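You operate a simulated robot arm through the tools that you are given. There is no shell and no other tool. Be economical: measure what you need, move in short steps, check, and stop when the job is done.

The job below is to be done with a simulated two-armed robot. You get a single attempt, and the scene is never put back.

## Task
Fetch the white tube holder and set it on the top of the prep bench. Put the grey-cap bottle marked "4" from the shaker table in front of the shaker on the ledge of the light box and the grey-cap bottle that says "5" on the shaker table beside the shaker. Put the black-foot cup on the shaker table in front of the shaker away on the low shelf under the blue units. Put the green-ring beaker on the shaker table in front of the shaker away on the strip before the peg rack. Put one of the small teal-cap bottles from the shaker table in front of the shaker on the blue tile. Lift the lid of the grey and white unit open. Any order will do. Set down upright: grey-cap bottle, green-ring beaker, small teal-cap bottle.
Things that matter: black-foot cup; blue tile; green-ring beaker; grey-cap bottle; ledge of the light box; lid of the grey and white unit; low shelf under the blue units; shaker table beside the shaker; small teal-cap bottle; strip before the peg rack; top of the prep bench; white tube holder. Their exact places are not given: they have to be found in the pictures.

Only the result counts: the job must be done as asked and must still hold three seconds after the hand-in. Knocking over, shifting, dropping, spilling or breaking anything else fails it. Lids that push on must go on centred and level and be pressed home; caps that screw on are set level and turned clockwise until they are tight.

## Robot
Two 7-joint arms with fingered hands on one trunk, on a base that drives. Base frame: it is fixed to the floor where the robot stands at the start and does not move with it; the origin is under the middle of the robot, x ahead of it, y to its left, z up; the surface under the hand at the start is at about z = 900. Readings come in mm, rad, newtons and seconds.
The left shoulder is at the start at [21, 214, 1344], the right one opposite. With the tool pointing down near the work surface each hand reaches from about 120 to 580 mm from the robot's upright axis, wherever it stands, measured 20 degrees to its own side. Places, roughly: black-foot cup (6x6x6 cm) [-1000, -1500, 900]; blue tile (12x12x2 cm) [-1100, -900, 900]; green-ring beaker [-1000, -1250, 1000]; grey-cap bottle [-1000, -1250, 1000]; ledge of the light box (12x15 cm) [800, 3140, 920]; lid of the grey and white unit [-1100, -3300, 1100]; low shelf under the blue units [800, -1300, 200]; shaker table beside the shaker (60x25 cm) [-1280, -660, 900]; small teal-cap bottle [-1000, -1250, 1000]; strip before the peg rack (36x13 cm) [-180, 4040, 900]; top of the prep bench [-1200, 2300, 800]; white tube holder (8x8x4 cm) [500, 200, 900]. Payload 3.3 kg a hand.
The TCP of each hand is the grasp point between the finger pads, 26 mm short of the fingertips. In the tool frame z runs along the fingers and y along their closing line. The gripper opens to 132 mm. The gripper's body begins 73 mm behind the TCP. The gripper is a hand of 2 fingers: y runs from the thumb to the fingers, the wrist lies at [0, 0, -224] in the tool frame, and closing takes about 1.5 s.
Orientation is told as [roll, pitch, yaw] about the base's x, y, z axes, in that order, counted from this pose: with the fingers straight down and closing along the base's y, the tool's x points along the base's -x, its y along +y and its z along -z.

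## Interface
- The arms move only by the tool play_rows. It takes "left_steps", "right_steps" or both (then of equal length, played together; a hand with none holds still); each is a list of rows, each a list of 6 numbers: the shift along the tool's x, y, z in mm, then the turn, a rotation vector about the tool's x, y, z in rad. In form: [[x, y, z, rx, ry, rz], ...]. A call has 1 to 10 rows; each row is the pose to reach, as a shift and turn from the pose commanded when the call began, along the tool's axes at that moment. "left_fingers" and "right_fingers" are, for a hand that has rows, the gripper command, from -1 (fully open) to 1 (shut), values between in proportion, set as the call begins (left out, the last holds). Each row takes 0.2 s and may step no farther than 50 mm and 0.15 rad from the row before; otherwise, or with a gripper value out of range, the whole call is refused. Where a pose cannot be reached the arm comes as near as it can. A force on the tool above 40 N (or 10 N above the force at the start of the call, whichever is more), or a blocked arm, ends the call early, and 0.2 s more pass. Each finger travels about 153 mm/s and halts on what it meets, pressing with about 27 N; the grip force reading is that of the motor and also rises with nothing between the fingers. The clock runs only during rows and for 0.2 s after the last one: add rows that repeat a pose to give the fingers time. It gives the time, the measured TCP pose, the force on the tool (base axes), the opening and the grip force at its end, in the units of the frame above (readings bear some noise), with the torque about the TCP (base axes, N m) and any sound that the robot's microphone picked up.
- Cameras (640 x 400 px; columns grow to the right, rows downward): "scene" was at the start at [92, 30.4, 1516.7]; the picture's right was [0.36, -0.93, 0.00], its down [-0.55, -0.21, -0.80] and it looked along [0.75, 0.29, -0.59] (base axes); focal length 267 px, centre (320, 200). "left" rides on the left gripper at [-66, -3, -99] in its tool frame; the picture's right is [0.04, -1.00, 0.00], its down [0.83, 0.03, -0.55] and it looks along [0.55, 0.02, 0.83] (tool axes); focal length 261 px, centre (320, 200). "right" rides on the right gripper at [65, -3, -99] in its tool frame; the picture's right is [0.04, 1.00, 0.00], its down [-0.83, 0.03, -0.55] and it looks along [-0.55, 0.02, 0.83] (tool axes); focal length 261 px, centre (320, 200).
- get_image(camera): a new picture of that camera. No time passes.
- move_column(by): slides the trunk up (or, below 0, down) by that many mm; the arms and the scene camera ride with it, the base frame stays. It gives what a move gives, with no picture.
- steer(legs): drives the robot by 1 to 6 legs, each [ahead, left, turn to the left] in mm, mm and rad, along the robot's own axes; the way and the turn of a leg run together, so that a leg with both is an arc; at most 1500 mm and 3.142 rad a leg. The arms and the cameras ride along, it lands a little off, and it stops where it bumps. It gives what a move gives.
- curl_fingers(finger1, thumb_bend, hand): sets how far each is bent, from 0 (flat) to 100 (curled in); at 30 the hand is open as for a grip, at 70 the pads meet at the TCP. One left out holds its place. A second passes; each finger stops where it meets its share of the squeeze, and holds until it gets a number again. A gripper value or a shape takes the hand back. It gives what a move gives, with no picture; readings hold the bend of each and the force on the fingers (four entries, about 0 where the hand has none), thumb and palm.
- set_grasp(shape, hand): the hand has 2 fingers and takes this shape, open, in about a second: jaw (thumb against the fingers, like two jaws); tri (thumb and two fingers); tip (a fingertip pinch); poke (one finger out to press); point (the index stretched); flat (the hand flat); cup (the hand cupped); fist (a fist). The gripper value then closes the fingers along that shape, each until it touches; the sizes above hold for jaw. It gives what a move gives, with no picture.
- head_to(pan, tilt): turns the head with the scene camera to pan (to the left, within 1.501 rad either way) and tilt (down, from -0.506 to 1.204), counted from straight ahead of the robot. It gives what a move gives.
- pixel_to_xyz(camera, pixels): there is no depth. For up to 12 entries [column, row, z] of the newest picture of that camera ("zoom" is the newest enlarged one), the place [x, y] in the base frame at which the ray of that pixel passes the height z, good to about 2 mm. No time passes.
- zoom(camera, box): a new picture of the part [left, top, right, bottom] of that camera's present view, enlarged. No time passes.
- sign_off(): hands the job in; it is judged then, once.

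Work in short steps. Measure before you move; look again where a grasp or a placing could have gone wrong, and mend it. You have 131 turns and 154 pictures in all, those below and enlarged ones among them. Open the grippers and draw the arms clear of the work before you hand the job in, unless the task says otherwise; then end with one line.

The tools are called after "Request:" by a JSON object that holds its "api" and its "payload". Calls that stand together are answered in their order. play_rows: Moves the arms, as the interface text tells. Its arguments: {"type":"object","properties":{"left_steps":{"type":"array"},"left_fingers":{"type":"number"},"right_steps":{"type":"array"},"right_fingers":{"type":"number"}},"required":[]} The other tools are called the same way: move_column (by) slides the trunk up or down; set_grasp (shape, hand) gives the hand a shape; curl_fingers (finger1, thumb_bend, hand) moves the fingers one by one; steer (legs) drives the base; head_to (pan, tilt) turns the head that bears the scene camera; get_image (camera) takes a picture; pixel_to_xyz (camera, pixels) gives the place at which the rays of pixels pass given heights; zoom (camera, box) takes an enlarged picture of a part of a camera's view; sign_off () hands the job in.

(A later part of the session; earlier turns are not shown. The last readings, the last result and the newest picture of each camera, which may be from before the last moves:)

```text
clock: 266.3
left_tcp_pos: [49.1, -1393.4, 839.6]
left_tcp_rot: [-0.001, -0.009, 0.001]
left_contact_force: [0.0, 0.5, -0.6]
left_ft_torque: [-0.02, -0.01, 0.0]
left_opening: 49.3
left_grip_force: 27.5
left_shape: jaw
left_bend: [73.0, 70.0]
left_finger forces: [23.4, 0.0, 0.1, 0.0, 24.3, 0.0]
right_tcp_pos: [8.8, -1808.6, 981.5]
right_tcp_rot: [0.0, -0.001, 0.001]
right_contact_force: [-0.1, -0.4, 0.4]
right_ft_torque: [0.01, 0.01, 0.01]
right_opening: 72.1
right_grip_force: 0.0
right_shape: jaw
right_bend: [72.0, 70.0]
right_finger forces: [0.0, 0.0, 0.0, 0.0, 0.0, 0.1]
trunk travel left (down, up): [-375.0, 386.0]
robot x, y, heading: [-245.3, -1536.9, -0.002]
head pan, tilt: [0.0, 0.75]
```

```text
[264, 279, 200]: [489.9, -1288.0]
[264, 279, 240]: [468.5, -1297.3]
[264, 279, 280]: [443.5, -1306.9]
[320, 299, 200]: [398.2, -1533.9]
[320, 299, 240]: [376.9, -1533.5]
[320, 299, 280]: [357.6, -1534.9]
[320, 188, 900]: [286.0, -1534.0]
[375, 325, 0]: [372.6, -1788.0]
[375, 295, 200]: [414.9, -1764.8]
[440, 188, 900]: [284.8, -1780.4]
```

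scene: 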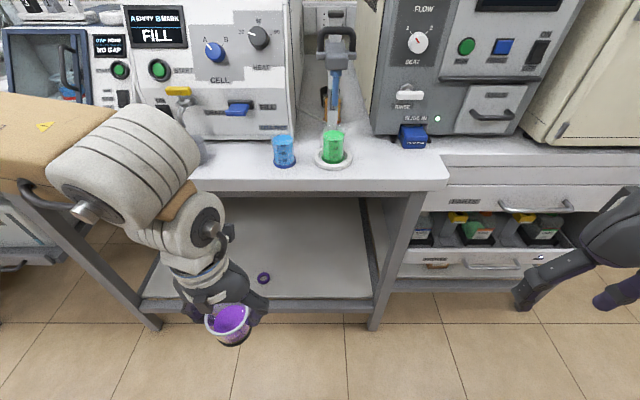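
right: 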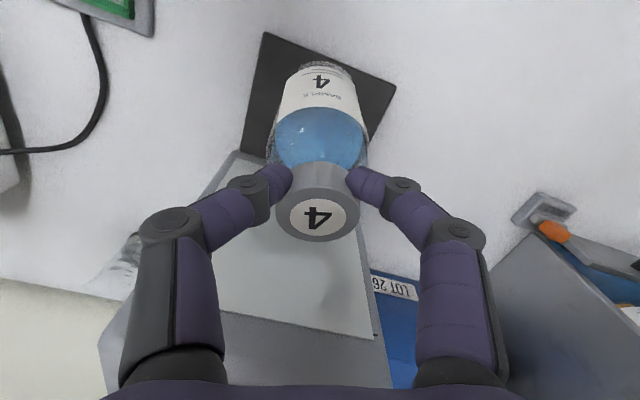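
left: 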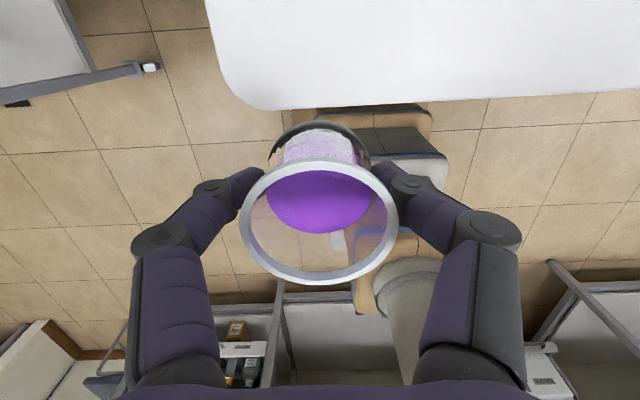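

Shelf z≈210. I pull the right arm back, lower the trunk 370 mm more, and lower the left hand to z≈320, all still in the aisle.

Request:
{"api": "play_rows", "payload": {"right_steps": [[40, 0, 0, 0, 0, 0], [80, 0, 0, 0, 0, 0], [110, 0, 0, 0, 0, 0]]}}

Request:
{"api": "move_column", "payload": {"by": -370}}

Request:
{"api": "play_rows", "payload": {"left_steps": [[0, 0, 40, 0, 0, 0], [0, 0, 80, 0, 0, 0], [0, 0, 120, 0, 0, 0], [0, 0, 145, 0, 0, 0], [0, 0, 145, 0, 0, 0]]}}

Request:
{"api": "get_image", "payload": {"camera": "scene"}}

```text
clock: 267.1
left_tcp_pos: [50.1, -1393.8, 839.4]
left_tcp_rot: [0.0, -0.009, 0.001]
left_contact_force: [0.8, -1.0, -1.1]
left_ft_torque: [-0.01, 0.04, -0.04]
left_opening: 49.3
left_grip_force: 27.0
left_shape: jaw
left_bend: [73.0, 70.0]
left_finger forces: [23.3, 0.1, 0.1, 0.0, 24.4, 0.0]
right_tcp_pos: [-40.2, -1801.9, 1026.8]
right_tcp_rot: [-0.002, 0.001, 0.003]
right_contact_force: [-0.2, 1.0, 0.5]
right_ft_torque: [0.0, 0.02, -0.02]
right_opening: 72.1
right_grip_force: 0.0
right_shape: jaw
right_bend: [72.0, 70.0]
right_finger forces: [0.0, 0.0, 0.0, 0.0, 0.0, 0.0]
right hand out of reach, approached as far as the arm can: row 1, 2, 3
trunk travel left (down, up): [-375.0, 386.0]
robot x, y, heading: [-245.1, -1530.3, -0.006]
head pan, tilt: [0.0, 0.75]
```

```text
clock: 270.7
left_tcp_pos: [50.3, -1393.3, 469.8]
left_tcp_rot: [0.001, -0.01, 0.003]
left_contact_force: [-0.6, 0.4, -0.8]
left_ft_torque: [0.01, -0.05, 0.0]
left_opening: 49.1
left_grip_force: 26.9
left_shape: jaw
left_bend: [73.0, 70.0]
left_finger forces: [23.5, 0.0, 0.1, 0.0, 24.3, 0.0]
right_tcp_pos: [-4.0, -1801.7, 595.7]
right_tcp_rot: [0.001, 0.367, 0.0]
right_contact_force: [-0.1, 0.3, 0.6]
right_ft_torque: [-0.01, 0.01, 0.03]
right_opening: 72.0
right_grip_force: 0.1
right_shape: jaw
right_bend: [72.0, 70.0]
right_finger forces: [0.0, 0.0, 0.1, 0.0, 0.0, 0.1]
trunk travel left (down, up): [-5.0, 756.0]
robot x, y, heading: [-243.3, -1533.4, 0.001]
head pan, tilt: [0.0, 0.75]
```

```text
clock: 271.9
left_tcp_pos: [50.5, -1393.8, 323.6]
left_tcp_rot: [0.0, -0.011, 0.001]
left_contact_force: [0.5, -0.3, -1.5]
left_ft_torque: [-0.01, -0.02, 0.02]
left_opening: 49.4
left_grip_force: 27.0
left_shape: jaw
left_bend: [73.0, 70.0]
left_finger forces: [23.5, 0.0, 0.0, 0.0, 24.3, 0.0]
right_tcp_pos: [-4.5, -1799.8, 595.8]
right_tcp_rot: [0.001, 0.367, 0.0]
right_contact_force: [-0.1, -0.2, -0.1]
right_ft_torque: [0.03, 0.0, 0.01]
right_opening: 72.2
right_grip_force: 0.1
right_shape: jaw
right_bend: [72.0, 70.0]
right_finger forces: [0.1, 0.0, 0.0, 0.1, 0.0, 0.1]
trunk travel left (down, up): [-5.0, 756.0]
robot x, y, heading: [-238.5, -1534.2, -0.006]
head pan, tilt: [0.0, 0.75]
```

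```text
58 pictures are left
```

scene: 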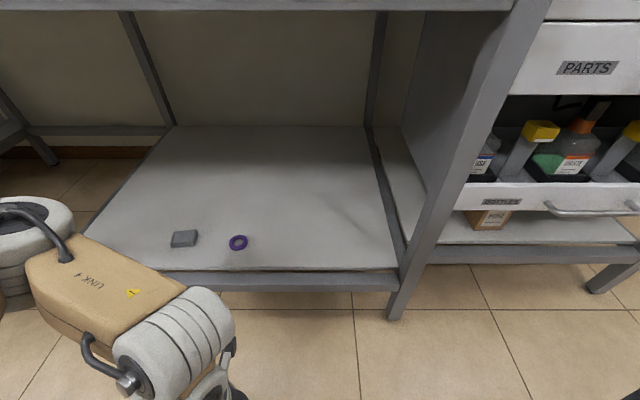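

I see the whole shelf. Re-triangulate: ring (238,243), shelf front edge (300,270), right leg (412,250).

Request:
{"api": "pixel_to_xyz", "payload": {"camera": "scene", "pixels": [[238, 244, 200], [238, 244, 220], [300, 270, 200], [300, 270, 220], [184, 240, 200], [395, 267, 200], [290, 240, 200], [290, 5, 900], [400, 318, 0], [290, 5, 860]]}}

```text
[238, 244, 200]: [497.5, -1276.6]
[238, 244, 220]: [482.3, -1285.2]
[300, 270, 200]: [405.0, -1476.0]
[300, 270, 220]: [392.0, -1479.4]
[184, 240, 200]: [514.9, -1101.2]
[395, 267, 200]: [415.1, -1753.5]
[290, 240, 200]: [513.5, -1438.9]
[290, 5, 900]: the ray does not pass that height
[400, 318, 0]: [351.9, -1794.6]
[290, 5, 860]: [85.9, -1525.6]
```

Consistent solution: shelf z≈238, front edge x≈378. Cup bottom is at ≈282, so I drive 285 mm ahead with the hand low.

Request:
{"api": "steer", "payload": {"legs": [[285, 0, 0.004]]}}

Request:
{"api": "get_image", "payload": {"camera": "scene"}}

Request:
{"api": "get_image", "payload": {"camera": "left"}}

```text
clock: 273.8
left_tcp_pos: [307.7, -1400.1, 328.8]
left_tcp_rot: [0.002, -0.022, -0.016]
left_contact_force: [-0.4, 0.2, 0.0]
left_ft_torque: [0.02, 0.0, -0.01]
left_opening: 49.3
left_grip_force: 26.8
left_shape: jaw
left_bend: [73.0, 70.0]
left_finger forces: [23.6, 0.1, 0.1, 0.0, 24.3, 0.0]
right_tcp_pos: [233.9, -1812.0, 596.0]
right_tcp_rot: [-0.019, 0.345, 0.025]
right_contact_force: [0.1, 0.5, 0.3]
right_ft_torque: [0.03, -0.03, 0.03]
right_opening: 72.5
right_grip_force: 0.2
right_shape: jaw
right_bend: [72.0, 70.0]
right_finger forces: [0.0, 0.1, 0.1, 0.0, 0.0, 0.0]
trunk travel left (down, up): [-5.0, 756.0]
robot x, y, heading: [12.3, -1534.3, -0.017]
head pan, tilt: [0.0, 0.75]
stopped in leg 1: the robot was blocked; the commanded pose is now the measured one
```

```text
57 pictures are left
```

scene: 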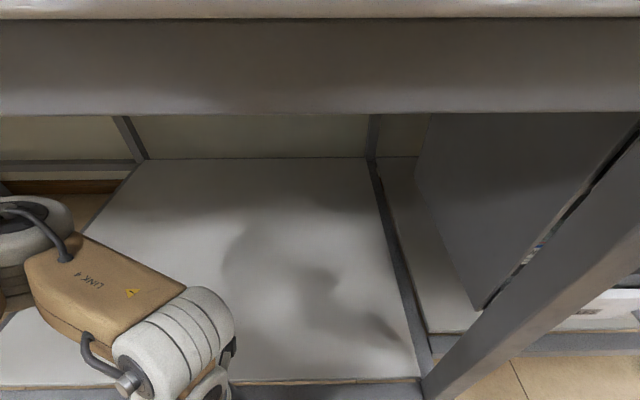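

```text
56 pictures are left
```

left: 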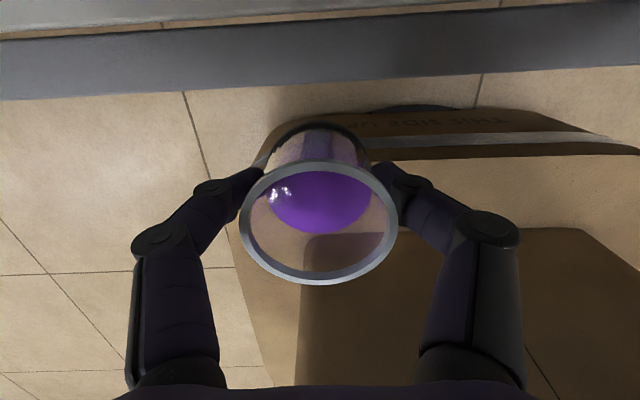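

The drive was blocked at x≈12, seemingly by the right wrist touching the table edge. I back off 15 mm; from there the left arm can still reach x≈435.

Request:
{"api": "steer", "payload": {"legs": [[-15, 0, 0.014]]}}

Request:
{"api": "play_rows", "payload": {"left_steps": [[-35, 0, 0, 0, 0, 0], [-70, 0, 0, 0, 0, 0], [-105, 0, 0, 0, 0, 0], [-140, 0, 0, 0, 0, 0], [-140, 0, 0, 0, 0, 0]]}}

Request:
{"api": "get_image", "payload": {"camera": "left"}}

Request:
{"api": "get_image", "payload": {"camera": "scene"}}

```text
clock: 274.5
left_tcp_pos: [306.8, -1400.8, 327.1]
left_tcp_rot: [-0.001, -0.018, -0.017]
left_contact_force: [-0.5, 0.2, -1.3]
left_ft_torque: [-0.01, 0.01, -0.01]
left_opening: 49.4
left_grip_force: 27.2
left_shape: jaw
left_bend: [73.0, 70.0]
left_finger forces: [23.5, 0.0, 0.0, 0.0, 24.4, 0.0]
right_tcp_pos: [236.1, -1810.4, 594.7]
right_tcp_rot: [-0.015, 0.344, 0.026]
right_contact_force: [-1.0, 0.2, 0.1]
right_ft_torque: [-0.05, 0.0, 0.0]
right_opening: 72.5
right_grip_force: 0.1
right_shape: jaw
right_bend: [72.0, 70.0]
right_finger forces: [0.1, 0.0, 0.0, 0.0, 0.0, 0.1]
trunk travel left (down, up): [-5.0, 756.0]
robot x, y, heading: [10.0, -1535.3, -0.018]
head pan, tilt: [0.0, 0.75]
stopped in leg 1: the robot was blocked; the commanded pose is now the measured one
```

```text
clock: 275.7
left_tcp_pos: [447.5, -1403.6, 330.5]
left_tcp_rot: [0.001, -0.018, -0.015]
left_contact_force: [0.1, 0.1, -1.3]
left_ft_torque: [-0.01, -0.03, 0.0]
left_opening: 49.1
left_grip_force: 27.2
left_shape: jaw
left_bend: [73.0, 70.0]
left_finger forces: [23.4, 0.0, 0.0, 0.0, 24.4, 0.0]
right_tcp_pos: [235.8, -1812.6, 596.2]
right_tcp_rot: [-0.015, 0.343, 0.026]
right_contact_force: [-1.0, 0.2, -0.3]
right_ft_torque: [-0.04, -0.02, 0.0]
right_opening: 72.5
right_grip_force: 0.1
right_shape: jaw
right_bend: [72.0, 70.0]
right_finger forces: [0.0, 0.1, 0.0, 0.0, 0.0, 0.0]
trunk travel left (down, up): [-5.0, 756.0]
robot x, y, heading: [11.1, -1533.9, -0.024]
head pan, tilt: [0.0, 0.75]
```

```text
55 pictures are left
```

left: 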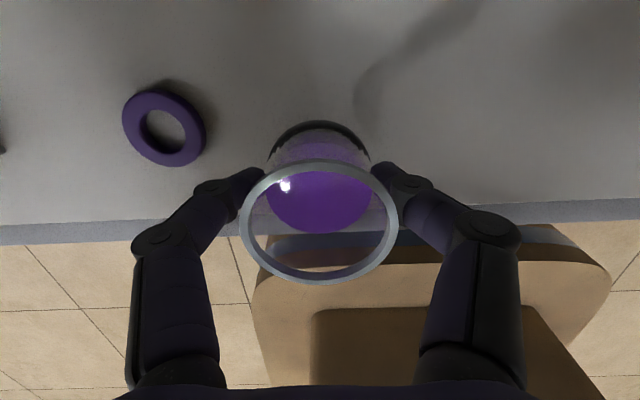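

```text
54 pictures are left
```

scene: 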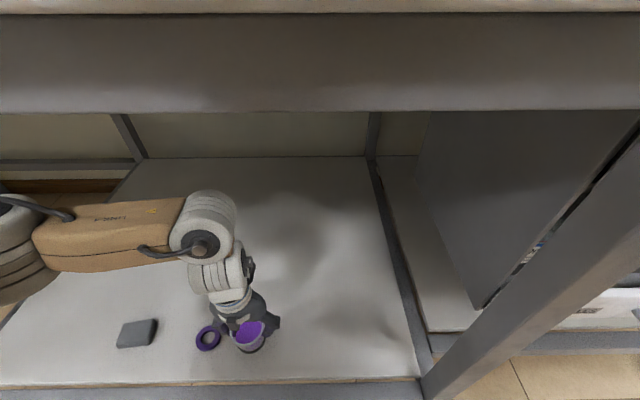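

Cup is above the shelf at (447,-1404). I shift 15 mm away from the ring and lower to TCP≈290.

Request:
{"api": "play_rows", "payload": {"left_steps": [[-8, -15, 15, 0, 0, 0], [-8, -15, 28, 0, 0, 0], [-8, -15, 38, 0, 0, 0], [-8, -15, 38, 0, 0, 0]]}}

Request:
{"api": "zoom", "payload": {"camera": "scene", "box": [110, 260, 330, 400]}}

```text
clock: 276.7
left_tcp_pos: [455.8, -1417.5, 292.0]
left_tcp_rot: [0.001, -0.019, -0.014]
left_contact_force: [-0.9, -0.9, -1.0]
left_ft_torque: [-0.03, 0.01, 0.01]
left_opening: 49.4
left_grip_force: 26.8
left_shape: jaw
left_bend: [73.0, 70.0]
left_finger forces: [23.4, 0.1, 0.1, 0.0, 24.3, 0.1]
right_tcp_pos: [235.2, -1812.3, 594.6]
right_tcp_rot: [-0.016, 0.345, 0.023]
right_contact_force: [-0.4, 1.2, 0.5]
right_ft_torque: [-0.01, -0.01, 0.02]
right_opening: 72.7
right_grip_force: 0.0
right_shape: jaw
right_bend: [72.0, 70.0]
right_finger forces: [0.1, 0.1, 0.0, 0.0, 0.0, 0.1]
trunk travel left (down, up): [-5.0, 756.0]
robot x, y, heading: [13.7, -1533.3, -0.02]
head pan, tilt: [0.0, 0.75]
```

```text
2.86 times, centred on (220, 330) of scene
```

zoom: 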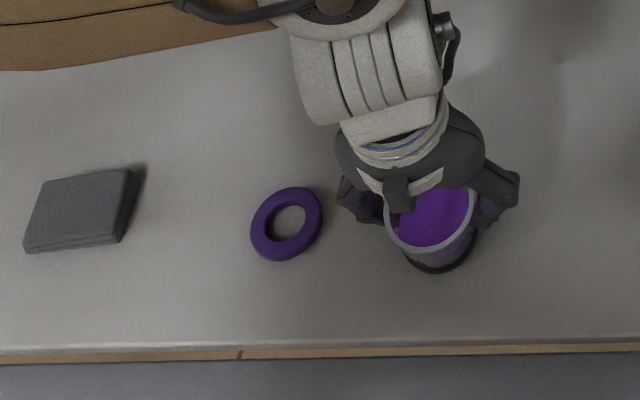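

Good spot. I lower slowly until contact.

Request:
{"api": "play_rows", "payload": {"left_steps": [[0, 0, 4, 0, 0, 0], [0, 0, 7, 0, 0, 0], [0, 0, 10, 0, 0, 0], [0, 0, 12, 0, 0, 0], [0, 0, 14, 0, 0, 0], [0, 0, 15, 0, 0, 0]]}}

```text
clock: 277.5
left_tcp_pos: [457.0, -1420.1, 285.7]
left_tcp_rot: [-0.006, -0.023, -0.019]
left_contact_force: [-5.3, 5.3, 33.6]
left_ft_torque: [0.19, 0.1, 0.0]
left_opening: 52.0
left_grip_force: 27.0
left_shape: jaw
left_bend: [75.0, 72.0]
left_finger forces: [29.5, 0.1, 0.0, 0.0, 27.0, 0.1]
right_tcp_pos: [236.5, -1812.0, 595.7]
right_tcp_rot: [-0.014, 0.346, 0.024]
right_contact_force: [0.4, 0.3, 0.4]
right_ft_torque: [-0.02, -0.02, 0.0]
right_opening: 72.5
right_grip_force: 0.0
right_shape: jaw
right_bend: [72.0, 70.0]
right_finger forces: [0.1, 0.0, 0.1, 0.0, 0.0, 0.0]
trunk travel left (down, up): [-5.0, 756.0]
robot x, y, heading: [8.0, -1536.1, -0.019]
head pan, tilt: [0.0, 0.75]
stopped in row 4 (left hand): the force on the tool passed its limit at 43 N (the readings are from after the stop); the commanded pose is now the measured one
```

Contact at ≈285. I relieve 2 mm, then open and rise.

Request:
{"api": "play_rows", "payload": {"left_steps": [[0, 0, -2, 0, 0, 0], [0, 0, -2, 0, 0, 0]]}}

Request:
{"api": "play_rows", "payload": {"left_steps": [[0, 0, 0, 0, 0, 0], [0, 0, 0, 0, 0, 0], [0, 0, 0, 0, 0, 0], [0, 0, -20, 0, 0, 0], [0, 0, -60, 0, 0, 0], [0, 0, -85, 0, 0, 0]], "left_fingers": -0.35}}

Request:
{"api": "get_image", "payload": {"camera": "left"}}

```text
clock: 278.1
left_tcp_pos: [457.1, -1419.7, 286.1]
left_tcp_rot: [-0.002, -0.023, -0.014]
left_contact_force: [1.8, 0.7, 19.6]
left_ft_torque: [0.03, -0.03, -0.02]
left_opening: 52.4
left_grip_force: 27.0
left_shape: jaw
left_bend: [75.0, 72.0]
left_finger forces: [28.0, 0.1, 0.0, 0.0, 28.3, 0.0]
right_tcp_pos: [234.6, -1812.2, 595.5]
right_tcp_rot: [-0.017, 0.347, 0.023]
right_contact_force: [-0.5, 0.0, 0.0]
right_ft_torque: [0.01, 0.01, 0.02]
right_opening: 72.2
right_grip_force: 0.1
right_shape: jaw
right_bend: [72.0, 70.0]
right_finger forces: [0.1, 0.0, 0.0, 0.0, 0.0, 0.0]
trunk travel left (down, up): [-5.0, 756.0]
robot x, y, heading: [13.3, -1538.1, -0.018]
head pan, tilt: [0.0, 0.75]
```

```text
clock: 279.5
left_tcp_pos: [454.3, -1418.1, 373.4]
left_tcp_rot: [-0.003, -0.019, -0.016]
left_contact_force: [-0.8, 0.6, -0.3]
left_ft_torque: [0.02, 0.03, 0.01]
left_opening: 88.7
left_grip_force: 0.0
left_shape: jaw
left_bend: [69.0, 60.0]
left_finger forces: [0.1, 0.0, 0.0, 0.1, 0.0, 0.2]
right_tcp_pos: [236.2, -1813.0, 595.1]
right_tcp_rot: [-0.015, 0.347, 0.023]
right_contact_force: [0.9, 1.0, -0.3]
right_ft_torque: [-0.03, -0.02, 0.02]
right_opening: 72.4
right_grip_force: 0.1
right_shape: jaw
right_bend: [72.0, 70.0]
right_finger forces: [0.0, 0.0, 0.1, 0.0, 0.0, 0.0]
trunk travel left (down, up): [-5.0, 756.0]
robot x, y, heading: [13.7, -1531.5, -0.02]
head pan, tilt: [0.0, 0.75]
```

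```text
52 pictures are left
```

left: 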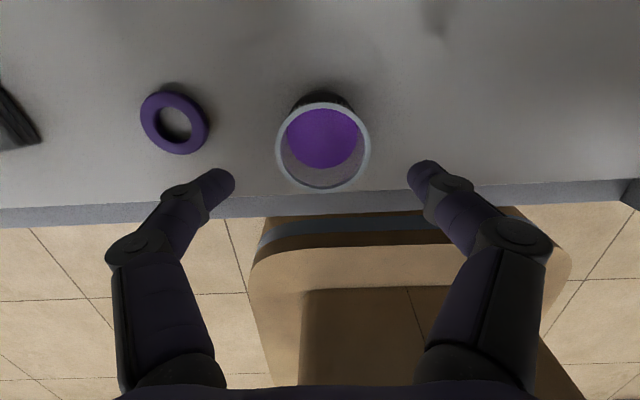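

The cup stands on the shelf. I draw the left hand back out, and straighten the tilted right hand (pitch 0.345 put its wrist forward against the bench) while lowering it.

Request:
{"api": "play_rows", "payload": {"left_steps": [[35, 0, 0, 0, 0, 0], [70, 0, 0, 0, 0, 0], [105, 0, 0, 0, 0, 0], [140, 0, 0, 0, 0, 0], [150, 0, 0, 0, 0, 0]], "right_steps": [[-8, 0, 23, 0, -0.07, 0], [-16, 0, 46, 0, -0.14, 0], [-24, 0, 69, 0, -0.21, 0], [-32, 0, 92, 0, -0.28, 0], [-40, 0, 113, 0, -0.345, 0]]}}

Request:
{"api": "get_image", "payload": {"camera": "scene"}}

```text
clock: 280.6
left_tcp_pos: [326.1, -1435.3, 364.3]
left_tcp_rot: [-0.002, -0.012, -0.05]
left_contact_force: [-0.3, 0.0, -1.1]
left_ft_torque: [0.04, -0.05, 0.0]
left_opening: 88.9
left_grip_force: 0.0
left_shape: jaw
left_bend: [69.0, 60.0]
left_finger forces: [0.0, 0.0, 0.0, 0.0, 0.0, 0.1]
right_tcp_pos: [323.8, -1829.9, 482.1]
right_tcp_rot: [-0.024, 0.083, -0.012]
right_contact_force: [-31.2, -54.6, 6.5]
right_ft_torque: [6.06, -3.36, 0.45]
right_opening: 72.7
right_grip_force: 0.0
right_shape: jaw
right_bend: [72.0, 70.0]
right_finger forces: [0.0, 0.0, 0.1, 0.1, 0.0, 62.3]
right hand out of reach, approached as far as the arm can: row 1, 2, 3, 4, 5
trunk travel left (down, up): [-5.0, 756.0]
robot x, y, heading: [22.9, -1542.6, -0.049]
head pan, tilt: [0.0, 0.75]
stopped in row 5 (right hand): the force on the tool passed its limit at 49 N (the readings are from after the stop); the commanded pose is now the measured one
```

```text
51 pictures are left
```

scene: 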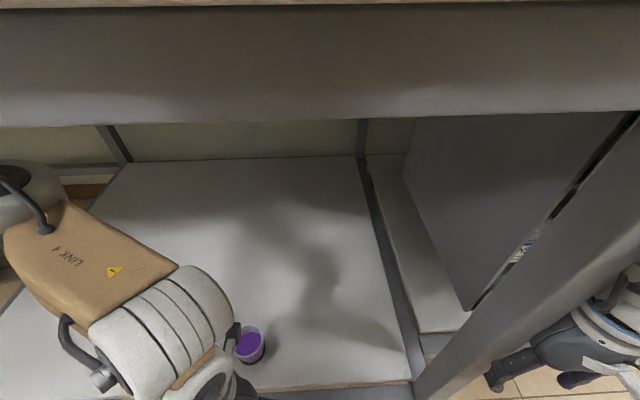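

The right hand is pressing on the bench leg (forces -31,-55 N). I move it back and to the right, away from the contact.

Request:
{"api": "play_rows", "payload": {"right_steps": [[10, -15, 0, 0, 0, 0], [25, -30, 0, 0, 0, 0], [45, -40, 0, 0, -0.04, 0], [65, -45, 0, 0, -0.08, 0]]}}

Request:
{"api": "get_image", "payload": {"camera": "right"}}

```text
clock: 281.6
left_tcp_pos: [325.8, -1431.0, 366.3]
left_tcp_rot: [-0.007, -0.01, -0.047]
left_contact_force: [-0.4, -0.2, -0.1]
left_ft_torque: [-0.01, 0.01, 0.01]
left_opening: 88.7
left_grip_force: 0.0
left_shape: jaw
left_bend: [69.0, 60.0]
left_finger forces: [0.0, 0.0, 0.0, 0.0, 0.1, 0.1]
right_tcp_pos: [343.1, -1877.8, 488.1]
right_tcp_rot: [-0.011, -0.006, 0.003]
right_contact_force: [-0.3, 0.0, -0.5]
right_ft_torque: [0.01, 0.02, -0.01]
right_opening: 72.7
right_grip_force: 0.1
right_shape: jaw
right_bend: [72.0, 70.0]
right_finger forces: [0.0, 0.0, 0.0, 0.0, 0.0, 0.1]
right hand out of reach, approached as far as the arm can: row 1, 2, 3, 4
trunk travel left (down, up): [-5.0, 756.0]
robot x, y, heading: [20.7, -1543.7, -0.047]
head pan, tilt: [0.0, 0.75]
```

```text
50 pictures are left
```

right: 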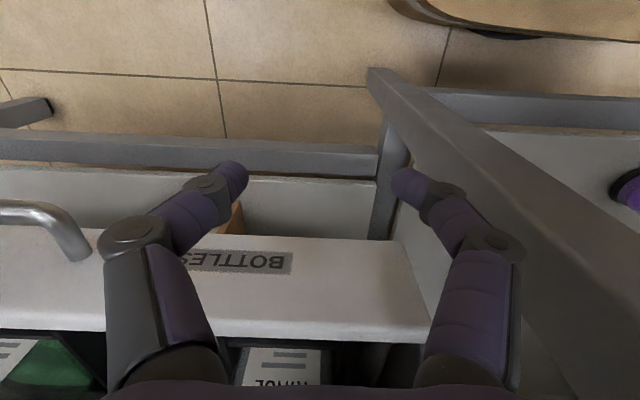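

Contact is gone. I back the robot straight out 270 mm.

Request:
{"api": "steer", "payload": {"legs": [[-270, 0, 0]]}}

Request:
{"api": "get_image", "payload": {"camera": "scene"}}

```text
clock: 283.5
left_tcp_pos: [57.2, -1417.3, 364.5]
left_tcp_rot: [-0.007, -0.011, -0.049]
left_contact_force: [-0.6, 0.0, -0.4]
left_ft_torque: [0.01, 0.01, -0.02]
left_opening: 88.9
left_grip_force: 0.1
left_shape: jaw
left_bend: [69.0, 60.0]
left_finger forces: [0.1, 0.0, 0.1, 0.1, 0.0, 0.0]
right_tcp_pos: [70.8, -1866.6, 486.9]
right_tcp_rot: [-0.011, -0.004, 0.002]
right_contact_force: [-0.4, 0.5, -0.2]
right_ft_torque: [0.01, 0.01, 0.02]
right_opening: 72.6
right_grip_force: 0.1
right_shape: jaw
right_bend: [72.0, 70.0]
right_finger forces: [0.1, 0.0, 0.1, 0.0, 0.0, 0.0]
trunk travel left (down, up): [-5.0, 756.0]
robot x, y, heading: [-247.3, -1527.9, -0.047]
head pan, tilt: [0.0, 0.75]
```

```text
49 pictures are left
```

scene: 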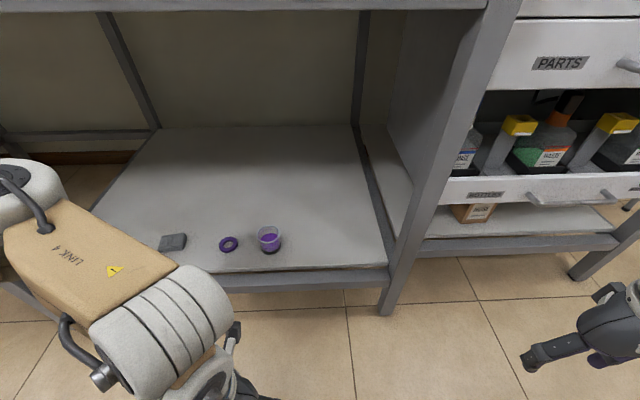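

The cup stands on the shelf and nothing moved. I raise the trunk, raise the left arm, turn to face -y, and look toward the grey and white unit.

Request:
{"api": "move_column", "payload": {"by": 620}}

Request:
{"api": "play_rows", "payload": {"left_steps": [[0, 0, -45, 0, 0, 0], [0, 0, -90, 0, 0, 0], [0, 0, -135, 0, 0, 0], [0, 0, -170, 0, 0, 0]]}}

Request:
{"api": "steer", "payload": {"legs": [[0, 0, -1.524]]}}

Request:
{"api": "head_to", "payload": {"pan": -0.4, "tilt": 0.35}}

Request:
{"api": "get_image", "payload": {"camera": "scene"}}

```text
refused: 620 is not a number from -400 to 400
```

```text
clock: 284.5
left_tcp_pos: [53.0, -1415.5, 536.0]
left_tcp_rot: [-0.006, -0.009, -0.046]
left_contact_force: [-0.2, -0.8, -0.7]
left_ft_torque: [0.0, -0.01, -0.02]
left_opening: 88.7
left_grip_force: 0.1
left_shape: jaw
left_bend: [69.0, 60.0]
left_finger forces: [0.0, 0.0, 0.1, 0.1, 0.1, 0.0]
right_tcp_pos: [71.8, -1866.0, 487.6]
right_tcp_rot: [-0.013, -0.003, 0.001]
right_contact_force: [0.2, -0.4, -0.3]
right_ft_torque: [0.02, -0.01, 0.04]
right_opening: 72.9
right_grip_force: 0.1
right_shape: jaw
right_bend: [72.0, 70.0]
right_finger forces: [0.0, 0.1, 0.0, 0.0, 0.0, 0.0]
trunk travel left (down, up): [-5.0, 756.0]
robot x, y, heading: [-249.7, -1526.0, -0.047]
head pan, tilt: [0.0, 0.75]
```

```text
clock: 288.7
left_tcp_pos: [-124.8, -1825.1, 535.5]
left_tcp_rot: [-0.007, -0.01, -1.572]
left_contact_force: [0.1, -0.1, 0.5]
left_ft_torque: [0.01, -0.01, -0.02]
left_opening: 88.9
left_grip_force: 0.1
left_shape: jaw
left_bend: [69.0, 60.0]
left_finger forces: [0.0, 0.0, 0.1, 0.0, 0.0, 0.0]
right_tcp_pos: [-573.4, -1861.9, 489.2]
right_tcp_rot: [-0.012, -0.005, -1.523]
right_contact_force: [0.1, 0.6, -0.7]
right_ft_torque: [0.02, -0.02, 0.01]
right_opening: 72.8
right_grip_force: 0.0
right_shape: jaw
right_bend: [72.0, 70.0]
right_finger forces: [0.1, 0.0, 0.0, 0.0, 0.1, 0.1]
trunk travel left (down, up): [-5.0, 756.0]
robot x, y, heading: [-253.0, -1530.0, -1.575]
head pan, tilt: [0.0, 0.75]
```

```text
clock: 289.5
left_tcp_pos: [-124.4, -1825.6, 534.8]
left_tcp_rot: [-0.008, -0.009, -1.573]
left_contact_force: [0.2, -0.4, 0.5]
left_ft_torque: [0.0, -0.02, -0.04]
left_opening: 89.2
left_grip_force: 0.0
left_shape: jaw
left_bend: [69.0, 60.0]
left_finger forces: [0.1, 0.0, 0.0, 0.0, 0.0, 0.2]
right_tcp_pos: [-572.8, -1861.4, 488.2]
right_tcp_rot: [-0.011, -0.004, -1.523]
right_contact_force: [-0.2, 0.1, 0.3]
right_ft_torque: [0.01, -0.01, 0.02]
right_opening: 72.8
right_grip_force: 0.0
right_shape: jaw
right_bend: [72.0, 70.0]
right_finger forces: [0.0, 0.0, 0.1, 0.0, 0.0, 0.0]
trunk travel left (down, up): [-5.0, 756.0]
robot x, y, heading: [-250.9, -1528.8, -1.576]
head pan, tilt: [-0.4, 0.351]
```

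```text
48 pictures are left
```

scene: 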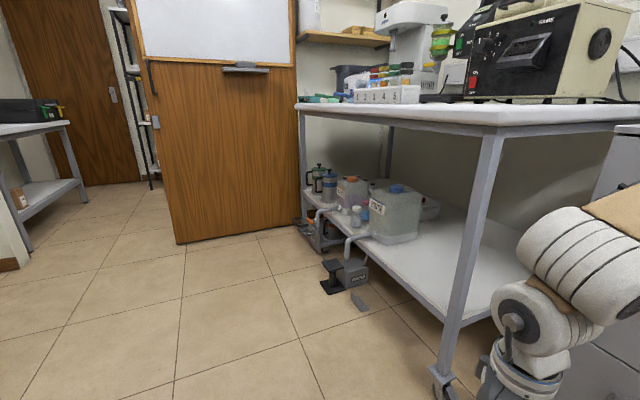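

I raise the trunk in two steps and look from normal height; floor items near (345,280) must be avoided.

Request:
{"api": "move_column", "payload": {"by": 400}}

Request:
{"api": "move_column", "payload": {"by": 300}}

Request:
{"api": "get_image", "payload": {"camera": "scene"}}

```text
clock: 293.4
left_tcp_pos: [-124.2, -1825.8, 935.4]
left_tcp_rot: [-0.007, -0.011, -1.573]
left_contact_force: [0.6, -0.3, -0.3]
left_ft_torque: [0.01, 0.01, -0.02]
left_opening: 88.6
left_grip_force: 0.1
left_shape: jaw
left_bend: [69.0, 60.0]
left_finger forces: [0.1, 0.0, 0.1, 0.0, 0.0, 0.1]
right_tcp_pos: [-574.2, -1861.2, 887.9]
right_tcp_rot: [-0.012, -0.005, -1.522]
right_contact_force: [-0.2, 0.0, 0.1]
right_ft_torque: [-0.03, -0.01, -0.01]
right_opening: 72.6
right_grip_force: 0.1
right_shape: jaw
right_bend: [72.0, 70.0]
right_finger forces: [0.0, 0.0, 0.0, 0.0, 0.0, 0.0]
trunk travel left (down, up): [-405.0, 356.0]
robot x, y, heading: [-250.4, -1526.1, -1.581]
head pan, tilt: [-0.4, 0.351]
```

```text
clock: 296.4
left_tcp_pos: [-124.1, -1824.9, 1235.8]
left_tcp_rot: [-0.008, -0.009, -1.572]
left_contact_force: [-0.2, -1.0, 0.9]
left_ft_torque: [0.01, 0.0, 0.0]
left_opening: 88.8
left_grip_force: 0.0
left_shape: jaw
left_bend: [69.0, 60.0]
left_finger forces: [0.1, 0.1, 0.0, 0.0, 0.0, 0.0]
right_tcp_pos: [-572.3, -1860.1, 1188.8]
right_tcp_rot: [-0.011, -0.005, -1.523]
right_contact_force: [-0.2, 0.1, 0.2]
right_ft_torque: [0.0, -0.03, 0.0]
right_opening: 72.6
right_grip_force: 0.2
right_shape: jaw
right_bend: [72.0, 70.0]
right_finger forces: [0.0, 0.0, 0.1, 0.0, 0.0, 0.0]
trunk travel left (down, up): [-705.0, 56.0]
robot x, y, heading: [-250.8, -1524.7, -1.577]
head pan, tilt: [-0.4, 0.351]
```

```text
47 pictures are left
```

scene: 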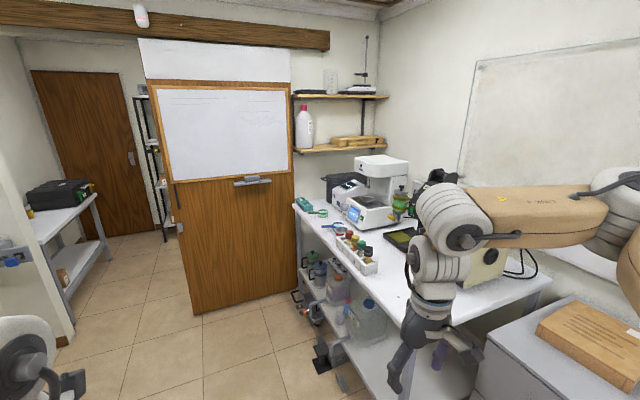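

I zoom in on the table with devices near (375,190).

Request:
{"api": "zoom", "payload": {"camera": "scene", "box": [280, 140, 440, 270]}}

Request:
{"api": "pixel_to_xyz", "payload": {"camera": "scene", "pixels": [[370, 225, 900], [345, 205, 900], [330, 270, 900], [335, 365, 0], [345, 380, 0], [294, 210, 900], [415, 325, 900], [200, 312, 0], [295, 262, 0], [340, 185, 1000]]}}

```text
3.08 times, centred on (360, 205) of scene
```

zoom: 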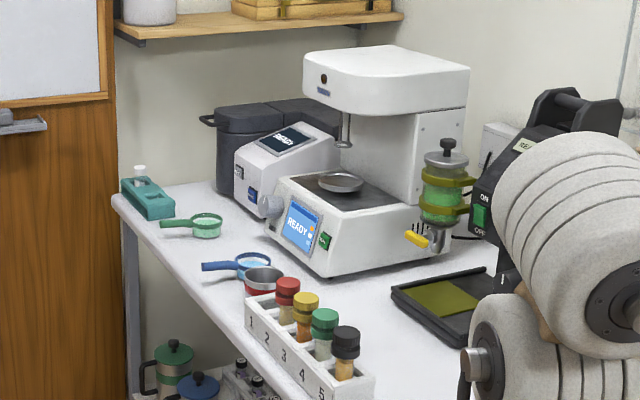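

```text
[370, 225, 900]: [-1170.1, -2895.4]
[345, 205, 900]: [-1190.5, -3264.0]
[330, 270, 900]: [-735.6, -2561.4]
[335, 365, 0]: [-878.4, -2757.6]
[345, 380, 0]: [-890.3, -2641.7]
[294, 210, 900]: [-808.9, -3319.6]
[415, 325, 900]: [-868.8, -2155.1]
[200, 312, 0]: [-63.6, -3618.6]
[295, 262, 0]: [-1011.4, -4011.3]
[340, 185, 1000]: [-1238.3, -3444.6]
```

The unit at about (-1190,-3264) is the dark-lidded box with a white panel. I drive to y≈-3030 and turn to face it.

Request:
{"api": "steer", "payload": {"legs": [[1500, 0, 0], [0, 0, -1.565]]}}

Request:
{"api": "head_to", "payload": {"pan": 0.2, "tilt": 0.5}}

Request:
{"api": "get_image", "payload": {"camera": "scene"}}

```text
clock: 307.6
left_tcp_pos: [-556.6, -3150.0, 1235.6]
left_tcp_rot: [-0.009, -0.011, -3.137]
left_contact_force: [0.1, 0.1, -0.1]
left_ft_torque: [0.01, 0.0, 0.02]
left_opening: 88.8
left_grip_force: 0.1
left_shape: jaw
left_bend: [69.0, 60.0]
left_finger forces: [0.0, 0.0, 0.1, 0.0, 0.1, 0.0]
right_tcp_pos: [-593.8, -2702.4, 1189.5]
right_tcp_rot: [-0.013, -0.002, -3.091]
right_contact_force: [-0.4, 0.1, 0.6]
right_ft_torque: [-0.01, 0.01, 0.04]
right_opening: 72.6
right_grip_force: 0.1
right_shape: jaw
right_bend: [72.0, 70.0]
right_finger forces: [0.1, 0.0, 0.1, 0.0, 0.0, 0.0]
trunk travel left (down, up): [-705.0, 56.0]
robot x, y, heading: [-259.5, -3026.9, -3.148]
head pan, tilt: [-0.4, 0.351]
```

```text
clock: 308.6
left_tcp_pos: [-555.0, -3151.3, 1235.3]
left_tcp_rot: [-0.006, -0.011, -3.138]
left_contact_force: [-0.3, -1.1, 1.1]
left_ft_torque: [0.04, 0.0, 0.04]
left_opening: 89.0
left_grip_force: 0.1
left_shape: jaw
left_bend: [69.0, 60.0]
left_finger forces: [0.0, 0.1, 0.1, 0.1, 0.1, 0.0]
right_tcp_pos: [-594.2, -2701.7, 1188.0]
right_tcp_rot: [-0.013, -0.003, -3.09]
right_contact_force: [0.8, 0.0, 0.1]
right_ft_torque: [-0.01, 0.0, -0.02]
right_opening: 72.6
right_grip_force: 0.1
right_shape: jaw
right_bend: [72.0, 70.0]
right_finger forces: [0.1, 0.0, 0.0, 0.1, 0.1, 0.0]
trunk travel left (down, up): [-705.0, 56.0]
robot x, y, heading: [-255.7, -3025.4, -3.142]
head pan, tilt: [0.201, 0.499]
```

```text
45 pictures are left
```

scene: 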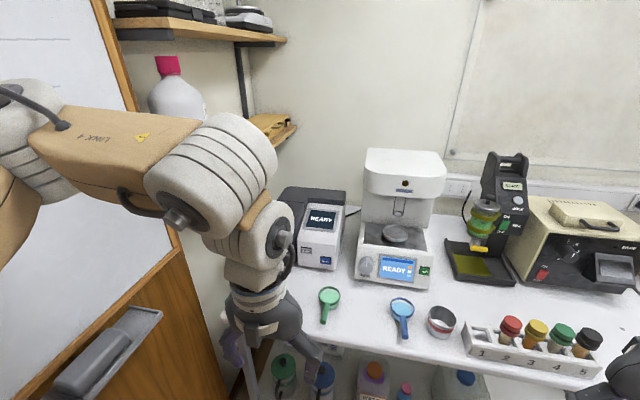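

The left arm hides the unit. I raise the left hand up and to the right a bit to uncover it, and zoom.

Request:
{"api": "play_rows", "payload": {"left_steps": [[0, -40, -20, 0, 0, 0], [10, -80, -40, 0, 0, 0], [10, -120, -50, 0, 0, 0], [10, -160, -50, 0, 0, 0], [10, -200, -50, 0, 0, 0]]}}

Request:
{"api": "get_image", "payload": {"camera": "scene"}}

```text
clock: 309.9
left_tcp_pos: [-585.3, -2983.0, 1308.1]
left_tcp_rot: [-0.087, 0.021, -3.009]
left_contact_force: [0.7, -0.5, 0.4]
left_ft_torque: [-0.01, 0.03, 0.02]
left_opening: 89.0
left_grip_force: 0.0
left_shape: jaw
left_bend: [69.0, 60.0]
left_finger forces: [0.0, 0.0, 0.0, 0.1, 0.0, 0.1]
left hand out of reach, approached as far as the arm can: row 5
right_tcp_pos: [-594.8, -2703.1, 1187.8]
right_tcp_rot: [-0.012, -0.004, -3.091]
right_contact_force: [-0.3, 0.1, 0.2]
right_ft_torque: [0.0, 0.02, -0.01]
right_opening: 72.9
right_grip_force: 0.2
right_shape: jaw
right_bend: [72.0, 70.0]
right_finger forces: [0.1, 0.1, 0.0, 0.0, 0.0, 0.1]
trunk travel left (down, up): [-705.0, 56.0]
robot x, y, heading: [-258.4, -3026.7, -3.138]
head pan, tilt: [0.201, 0.499]
stopped in row 5 (left hand): the arm was blocked; the commanded pose is now the measured one
```

```text
44 pictures are left
```

scene: 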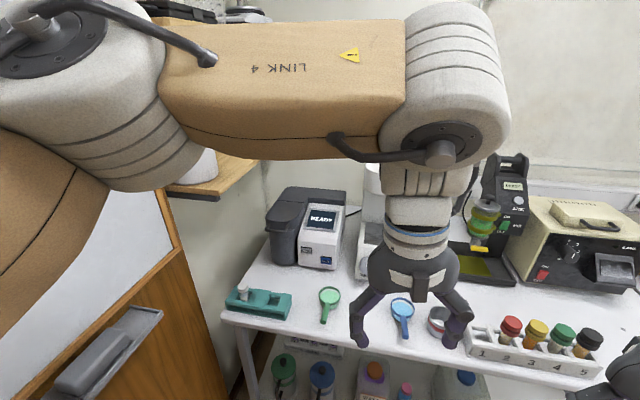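

Request:
{"api": "zoom", "payload": {"camera": "scene", "box": [230, 160, 390, 280]}}

Request:
{"api": "pixel_to_xyz", "payload": {"camera": "scene", "pixels": [[275, 262, 900], [335, 270, 900], [298, 268, 900], [270, 207, 1050], [303, 210, 1050], [290, 188, 1050], [345, 192, 1050], [222, 318, 900], [345, 345, 900], [265, 213, 1040]]}}

```text
3.33 times, centred on (310, 220) of scene
```

zoom: 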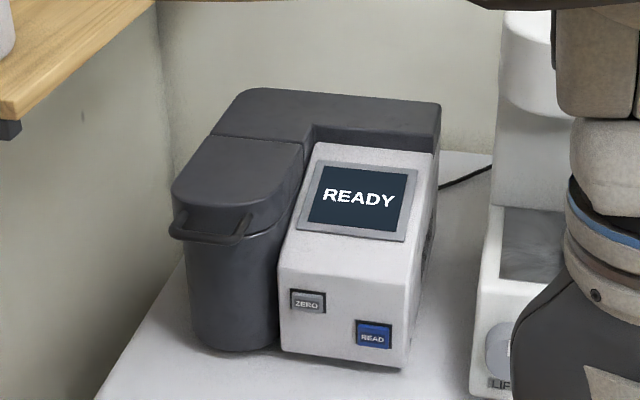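

```text
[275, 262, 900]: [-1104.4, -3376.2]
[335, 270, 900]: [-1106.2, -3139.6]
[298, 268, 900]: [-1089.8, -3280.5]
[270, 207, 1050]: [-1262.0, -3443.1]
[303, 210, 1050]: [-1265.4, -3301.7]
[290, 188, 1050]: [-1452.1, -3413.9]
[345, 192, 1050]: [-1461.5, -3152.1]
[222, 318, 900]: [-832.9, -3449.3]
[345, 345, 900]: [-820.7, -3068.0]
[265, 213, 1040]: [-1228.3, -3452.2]
```

The lid is the grey rounded one at left with a loop handle in front (pixel ≈(275,231)). I get its ray at several heights.

Request:
{"api": "pixel_to_xyz", "payload": {"camera": "scene", "pixels": [[266, 230, 1040], [266, 230, 1070], [266, 230, 1100], [286, 233, 1040], [286, 233, 1070], [275, 232, 1050], [275, 232, 1080]]}}

```text
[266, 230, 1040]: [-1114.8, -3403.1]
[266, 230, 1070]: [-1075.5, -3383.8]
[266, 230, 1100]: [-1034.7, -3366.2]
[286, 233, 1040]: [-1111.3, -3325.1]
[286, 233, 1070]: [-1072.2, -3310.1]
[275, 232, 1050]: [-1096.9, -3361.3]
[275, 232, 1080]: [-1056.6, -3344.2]
```

I restore the left hand's pose, then drive to about (-590,-3110) so the left hand can reach the lid handle.

Request:
{"api": "play_rows", "payload": {"left_steps": [[0, 40, 10, -0.022, -0.005, 0.033], [0, 80, 20, -0.044, -0.01, 0.066], [0, 120, 30, -0.066, -0.015, 0.1], [0, 160, 40, -0.087, -0.021, 0.1326]]}}

Request:
{"api": "steer", "payload": {"legs": [[325, 85, 0]]}}

Request:
{"api": "get_image", "payload": {"camera": "scene"}}

Request:
{"api": "get_image", "payload": {"camera": "left"}}

```text
clock: 310.9
left_tcp_pos: [-563.4, -3139.6, 1253.1]
left_tcp_rot: [0.002, -0.006, 3.136]
left_contact_force: [-0.2, -1.2, 0.1]
left_ft_torque: [0.01, -0.01, -0.01]
left_opening: 88.8
left_grip_force: 0.1
left_shape: jaw
left_bend: [69.0, 60.0]
left_finger forces: [0.0, 0.0, 0.1, 0.0, 0.1, 0.0]
right_tcp_pos: [-594.2, -2703.9, 1188.5]
right_tcp_rot: [-0.013, -0.003, -3.09]
right_contact_force: [-0.1, -1.5, 0.1]
right_ft_torque: [0.02, 0.0, 0.01]
right_opening: 72.4
right_grip_force: 0.0
right_shape: jaw
right_bend: [72.0, 70.0]
right_finger forces: [0.0, 0.0, 0.0, 0.1, 0.0, 0.1]
trunk travel left (down, up): [-705.0, 56.0]
robot x, y, heading: [-255.6, -3022.5, -3.138]
head pan, tilt: [0.201, 0.499]
```

```text
clock: 312.9
left_tcp_pos: [-780.8, -3193.1, 1254.2]
left_tcp_rot: [0.002, -0.012, 3.113]
left_contact_force: [0.2, 1.2, 1.4]
left_ft_torque: [0.03, 0.04, 0.04]
left_opening: 88.9
left_grip_force: 0.2
left_shape: jaw
left_bend: [69.0, 60.0]
left_finger forces: [0.1, 0.0, 0.1, 0.0, 0.0, 0.1]
right_tcp_pos: [-802.3, -2760.2, 1189.0]
right_tcp_rot: [-0.014, -0.007, -3.114]
right_contact_force: [0.6, 0.0, -0.6]
right_ft_torque: [0.0, 0.06, 0.03]
right_opening: 72.7
right_grip_force: 0.1
right_shape: jaw
right_bend: [72.0, 70.0]
right_finger forces: [0.0, 0.1, 0.0, 0.1, 0.1, 0.0]
trunk travel left (down, up): [-705.0, 56.0]
robot x, y, heading: [-480.3, -3089.7, 3.117]
head pan, tilt: [0.201, 0.499]
stopped in leg 1: the robot was blocked; the commanded pose is now the measured one
```

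```text
42 pictures are left
```

scene: 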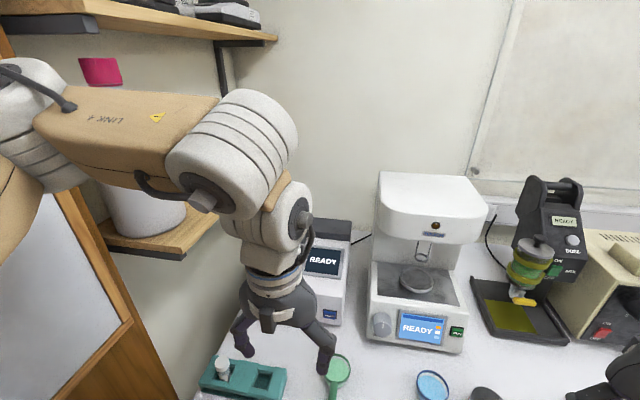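

```text
41 pictures are left
```

left: 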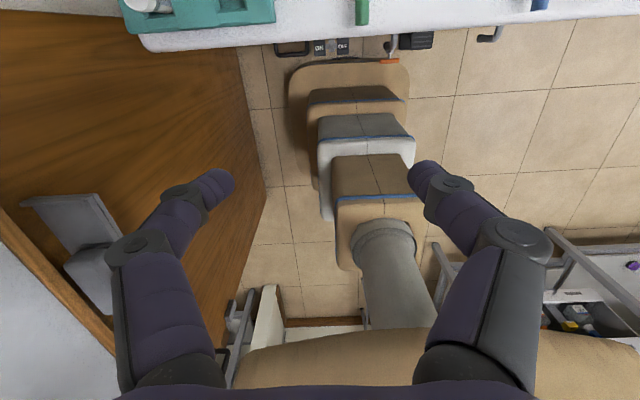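

Blocked at x≈-480. I back 25 mm and look down to see what is in front of the base.

Request:
{"api": "steer", "payload": {"legs": [[-25, 0, 0.024]]}}

Request:
{"api": "head_to", "payload": {"pan": 0.1, "tilt": 1.15}}

Request:
{"api": "get_image", "payload": {"camera": "scene"}}

Request:
{"api": "get_image", "payload": {"camera": "left"}}

```text
clock: 313.7
left_tcp_pos: [-760.3, -3202.0, 1253.1]
left_tcp_rot: [0.001, -0.006, 3.137]
left_contact_force: [-0.3, -0.1, 0.3]
left_ft_torque: [0.0, 0.03, 0.0]
left_opening: 88.8
left_grip_force: 0.1
left_shape: jaw
left_bend: [69.0, 60.0]
left_finger forces: [0.0, 0.1, 0.0, 0.0, 0.0, 0.0]
right_tcp_pos: [-791.1, -2768.0, 1187.5]
right_tcp_rot: [-0.012, -0.002, -3.088]
right_contact_force: [-0.1, -0.4, 0.4]
right_ft_torque: [0.01, -0.01, 0.0]
right_opening: 72.5
right_grip_force: 0.1
right_shape: jaw
right_bend: [72.0, 70.0]
right_finger forces: [0.0, 0.1, 0.1, 0.1, 0.0, 0.0]
trunk travel left (down, up): [-705.0, 56.0]
robot x, y, heading: [-452.9, -3089.9, -3.138]
head pan, tilt: [0.201, 0.499]
```

```text
clock: 314.7
left_tcp_pos: [-758.1, -3200.9, 1253.5]
left_tcp_rot: [0.002, -0.008, 3.138]
left_contact_force: [-0.1, 0.1, -0.2]
left_ft_torque: [-0.02, 0.02, 0.01]
left_opening: 89.0
left_grip_force: 0.1
left_shape: jaw
left_bend: [69.0, 60.0]
left_finger forces: [0.1, 0.0, 0.1, 0.0, 0.0, 0.0]
right_tcp_pos: [-790.3, -2768.3, 1188.0]
right_tcp_rot: [-0.012, -0.004, -3.09]
right_contact_force: [0.0, -0.2, 0.6]
right_ft_torque: [-0.02, -0.01, -0.04]
right_opening: 72.6
right_grip_force: 0.1
right_shape: jaw
right_bend: [72.0, 70.0]
right_finger forces: [0.0, 0.1, 0.0, 0.0, 0.0, 0.0]
trunk travel left (down, up): [-705.0, 56.0]
robot x, y, heading: [-454.4, -3087.9, -3.136]
head pan, tilt: [0.099, 1.15]
```

```text
40 pictures are left
```

scene: 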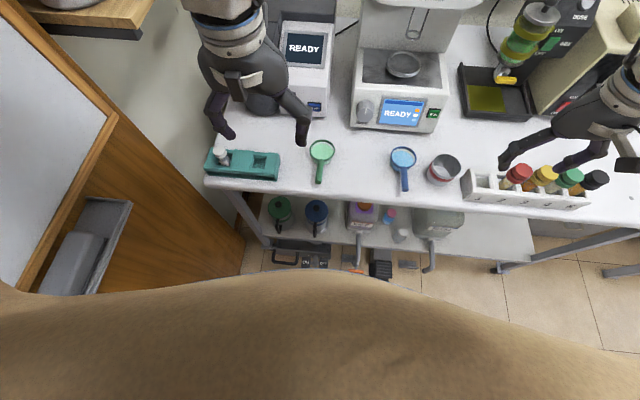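

```text
39 pictures are left
```

left: 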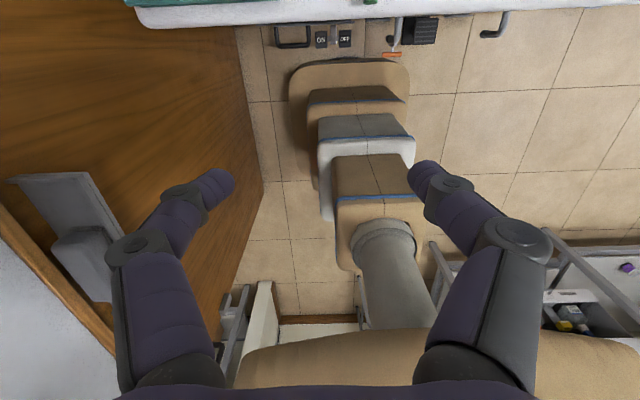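

I measure the floor items in the left view (loop bar (293,40), ON/OFF (335,38), orange (392,54), black pedal (418,32)) and the base's front (345,62).

Request:
{"api": "pixel_to_xyz", "payload": {"camera": "left", "pixels": [[293, 46, 50], [335, 45, 50], [392, 56, 50], [418, 42, 50], [345, 62, 100], [345, 62, 0], [250, 100, 0], [262, 180, 0], [490, 35, 50], [300, 80, 50], [400, 75, 50]]}}

Request:
{"api": "zoom", "payload": {"camera": "left", "box": [230, 0, 530, 120]}}

```text
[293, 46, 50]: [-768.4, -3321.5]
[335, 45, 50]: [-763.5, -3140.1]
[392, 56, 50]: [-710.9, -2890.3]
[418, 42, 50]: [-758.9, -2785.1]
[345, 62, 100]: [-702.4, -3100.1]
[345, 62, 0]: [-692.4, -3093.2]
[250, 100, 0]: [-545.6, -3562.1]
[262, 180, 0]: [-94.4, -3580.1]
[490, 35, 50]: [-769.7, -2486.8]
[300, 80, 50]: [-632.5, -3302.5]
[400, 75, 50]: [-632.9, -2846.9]
```

```text
2.13 times, centred on (380, 60) of left
```

zoom: 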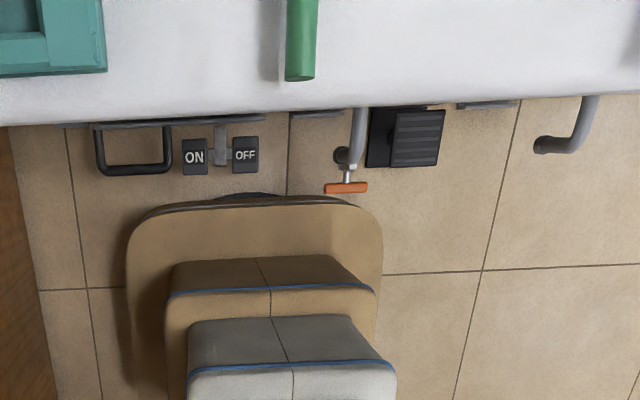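

The base is stopped by low fittings in front of the table, so I'll stand turned (left side toward the table), where the left shoulder is much nearer. I back off, turn right 1.24 rad, and slide in.

Request:
{"api": "steer", "payload": {"legs": [[-125, 0, 0], [0, 0, -1.245], [-58, 110, 0]]}}

Request:
{"api": "head_to", "payload": {"pan": 1.35, "tilt": 0.6}}

Request:
{"api": "get_image", "payload": {"camera": "scene"}}

```text
clock: 319.9
left_tcp_pos: [-615.8, -2925.0, 1253.1]
left_tcp_rot: [0.001, -0.005, 1.873]
left_contact_force: [-0.3, 0.6, -0.8]
left_ft_torque: [0.02, -0.02, 0.02]
left_opening: 88.7
left_grip_force: 0.1
left_shape: jaw
left_bend: [69.0, 60.0]
left_finger forces: [0.0, 0.1, 0.0, 0.0, 0.1, 0.0]
right_tcp_pos: [-213.1, -2761.8, 1188.8]
right_tcp_rot: [-0.012, -0.004, 1.933]
right_contact_force: [1.1, -0.2, -0.5]
right_ft_torque: [0.02, -0.02, 0.0]
right_opening: 72.6
right_grip_force: 0.1
right_shape: jaw
right_bend: [72.0, 70.0]
right_finger forces: [0.0, 0.0, 0.0, 0.0, 0.0, 0.1]
trunk travel left (down, up): [-705.0, 56.0]
robot x, y, heading: [-418.3, -3181.6, 1.883]
head pan, tilt: [0.099, 1.15]
```

```text
clock: 321.4
left_tcp_pos: [-615.2, -2922.8, 1254.0]
left_tcp_rot: [0.002, -0.004, 1.876]
left_contact_force: [0.5, 0.7, 0.9]
left_ft_torque: [0.01, 0.02, -0.01]
left_opening: 89.4
left_grip_force: 0.0
left_shape: jaw
left_bend: [69.0, 60.0]
left_finger forces: [0.1, 0.1, 0.0, 0.1, 0.1, 0.1]
right_tcp_pos: [-212.8, -2761.9, 1188.3]
right_tcp_rot: [-0.014, -0.004, 1.933]
right_contact_force: [0.0, 0.1, 0.3]
right_ft_torque: [-0.01, 0.0, 0.01]
right_opening: 72.5
right_grip_force: 0.1
right_shape: jaw
right_bend: [72.0, 70.0]
right_finger forces: [0.1, 0.1, 0.0, 0.0, 0.0, 0.1]
trunk travel left (down, up): [-705.0, 56.0]
robot x, y, heading: [-415.3, -3178.9, 1.88]
head pan, tilt: [1.349, 0.6]
```

```text
37 pictures are left
```

scene: 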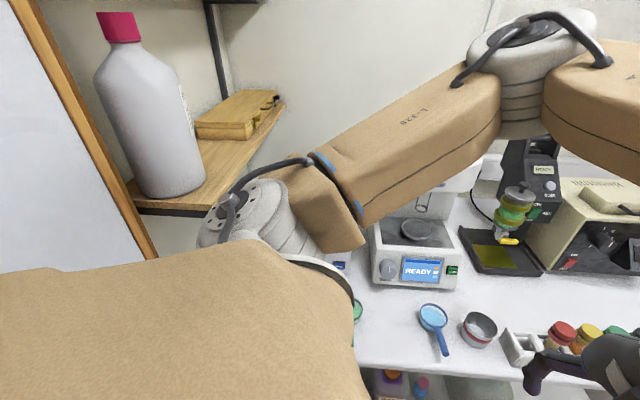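

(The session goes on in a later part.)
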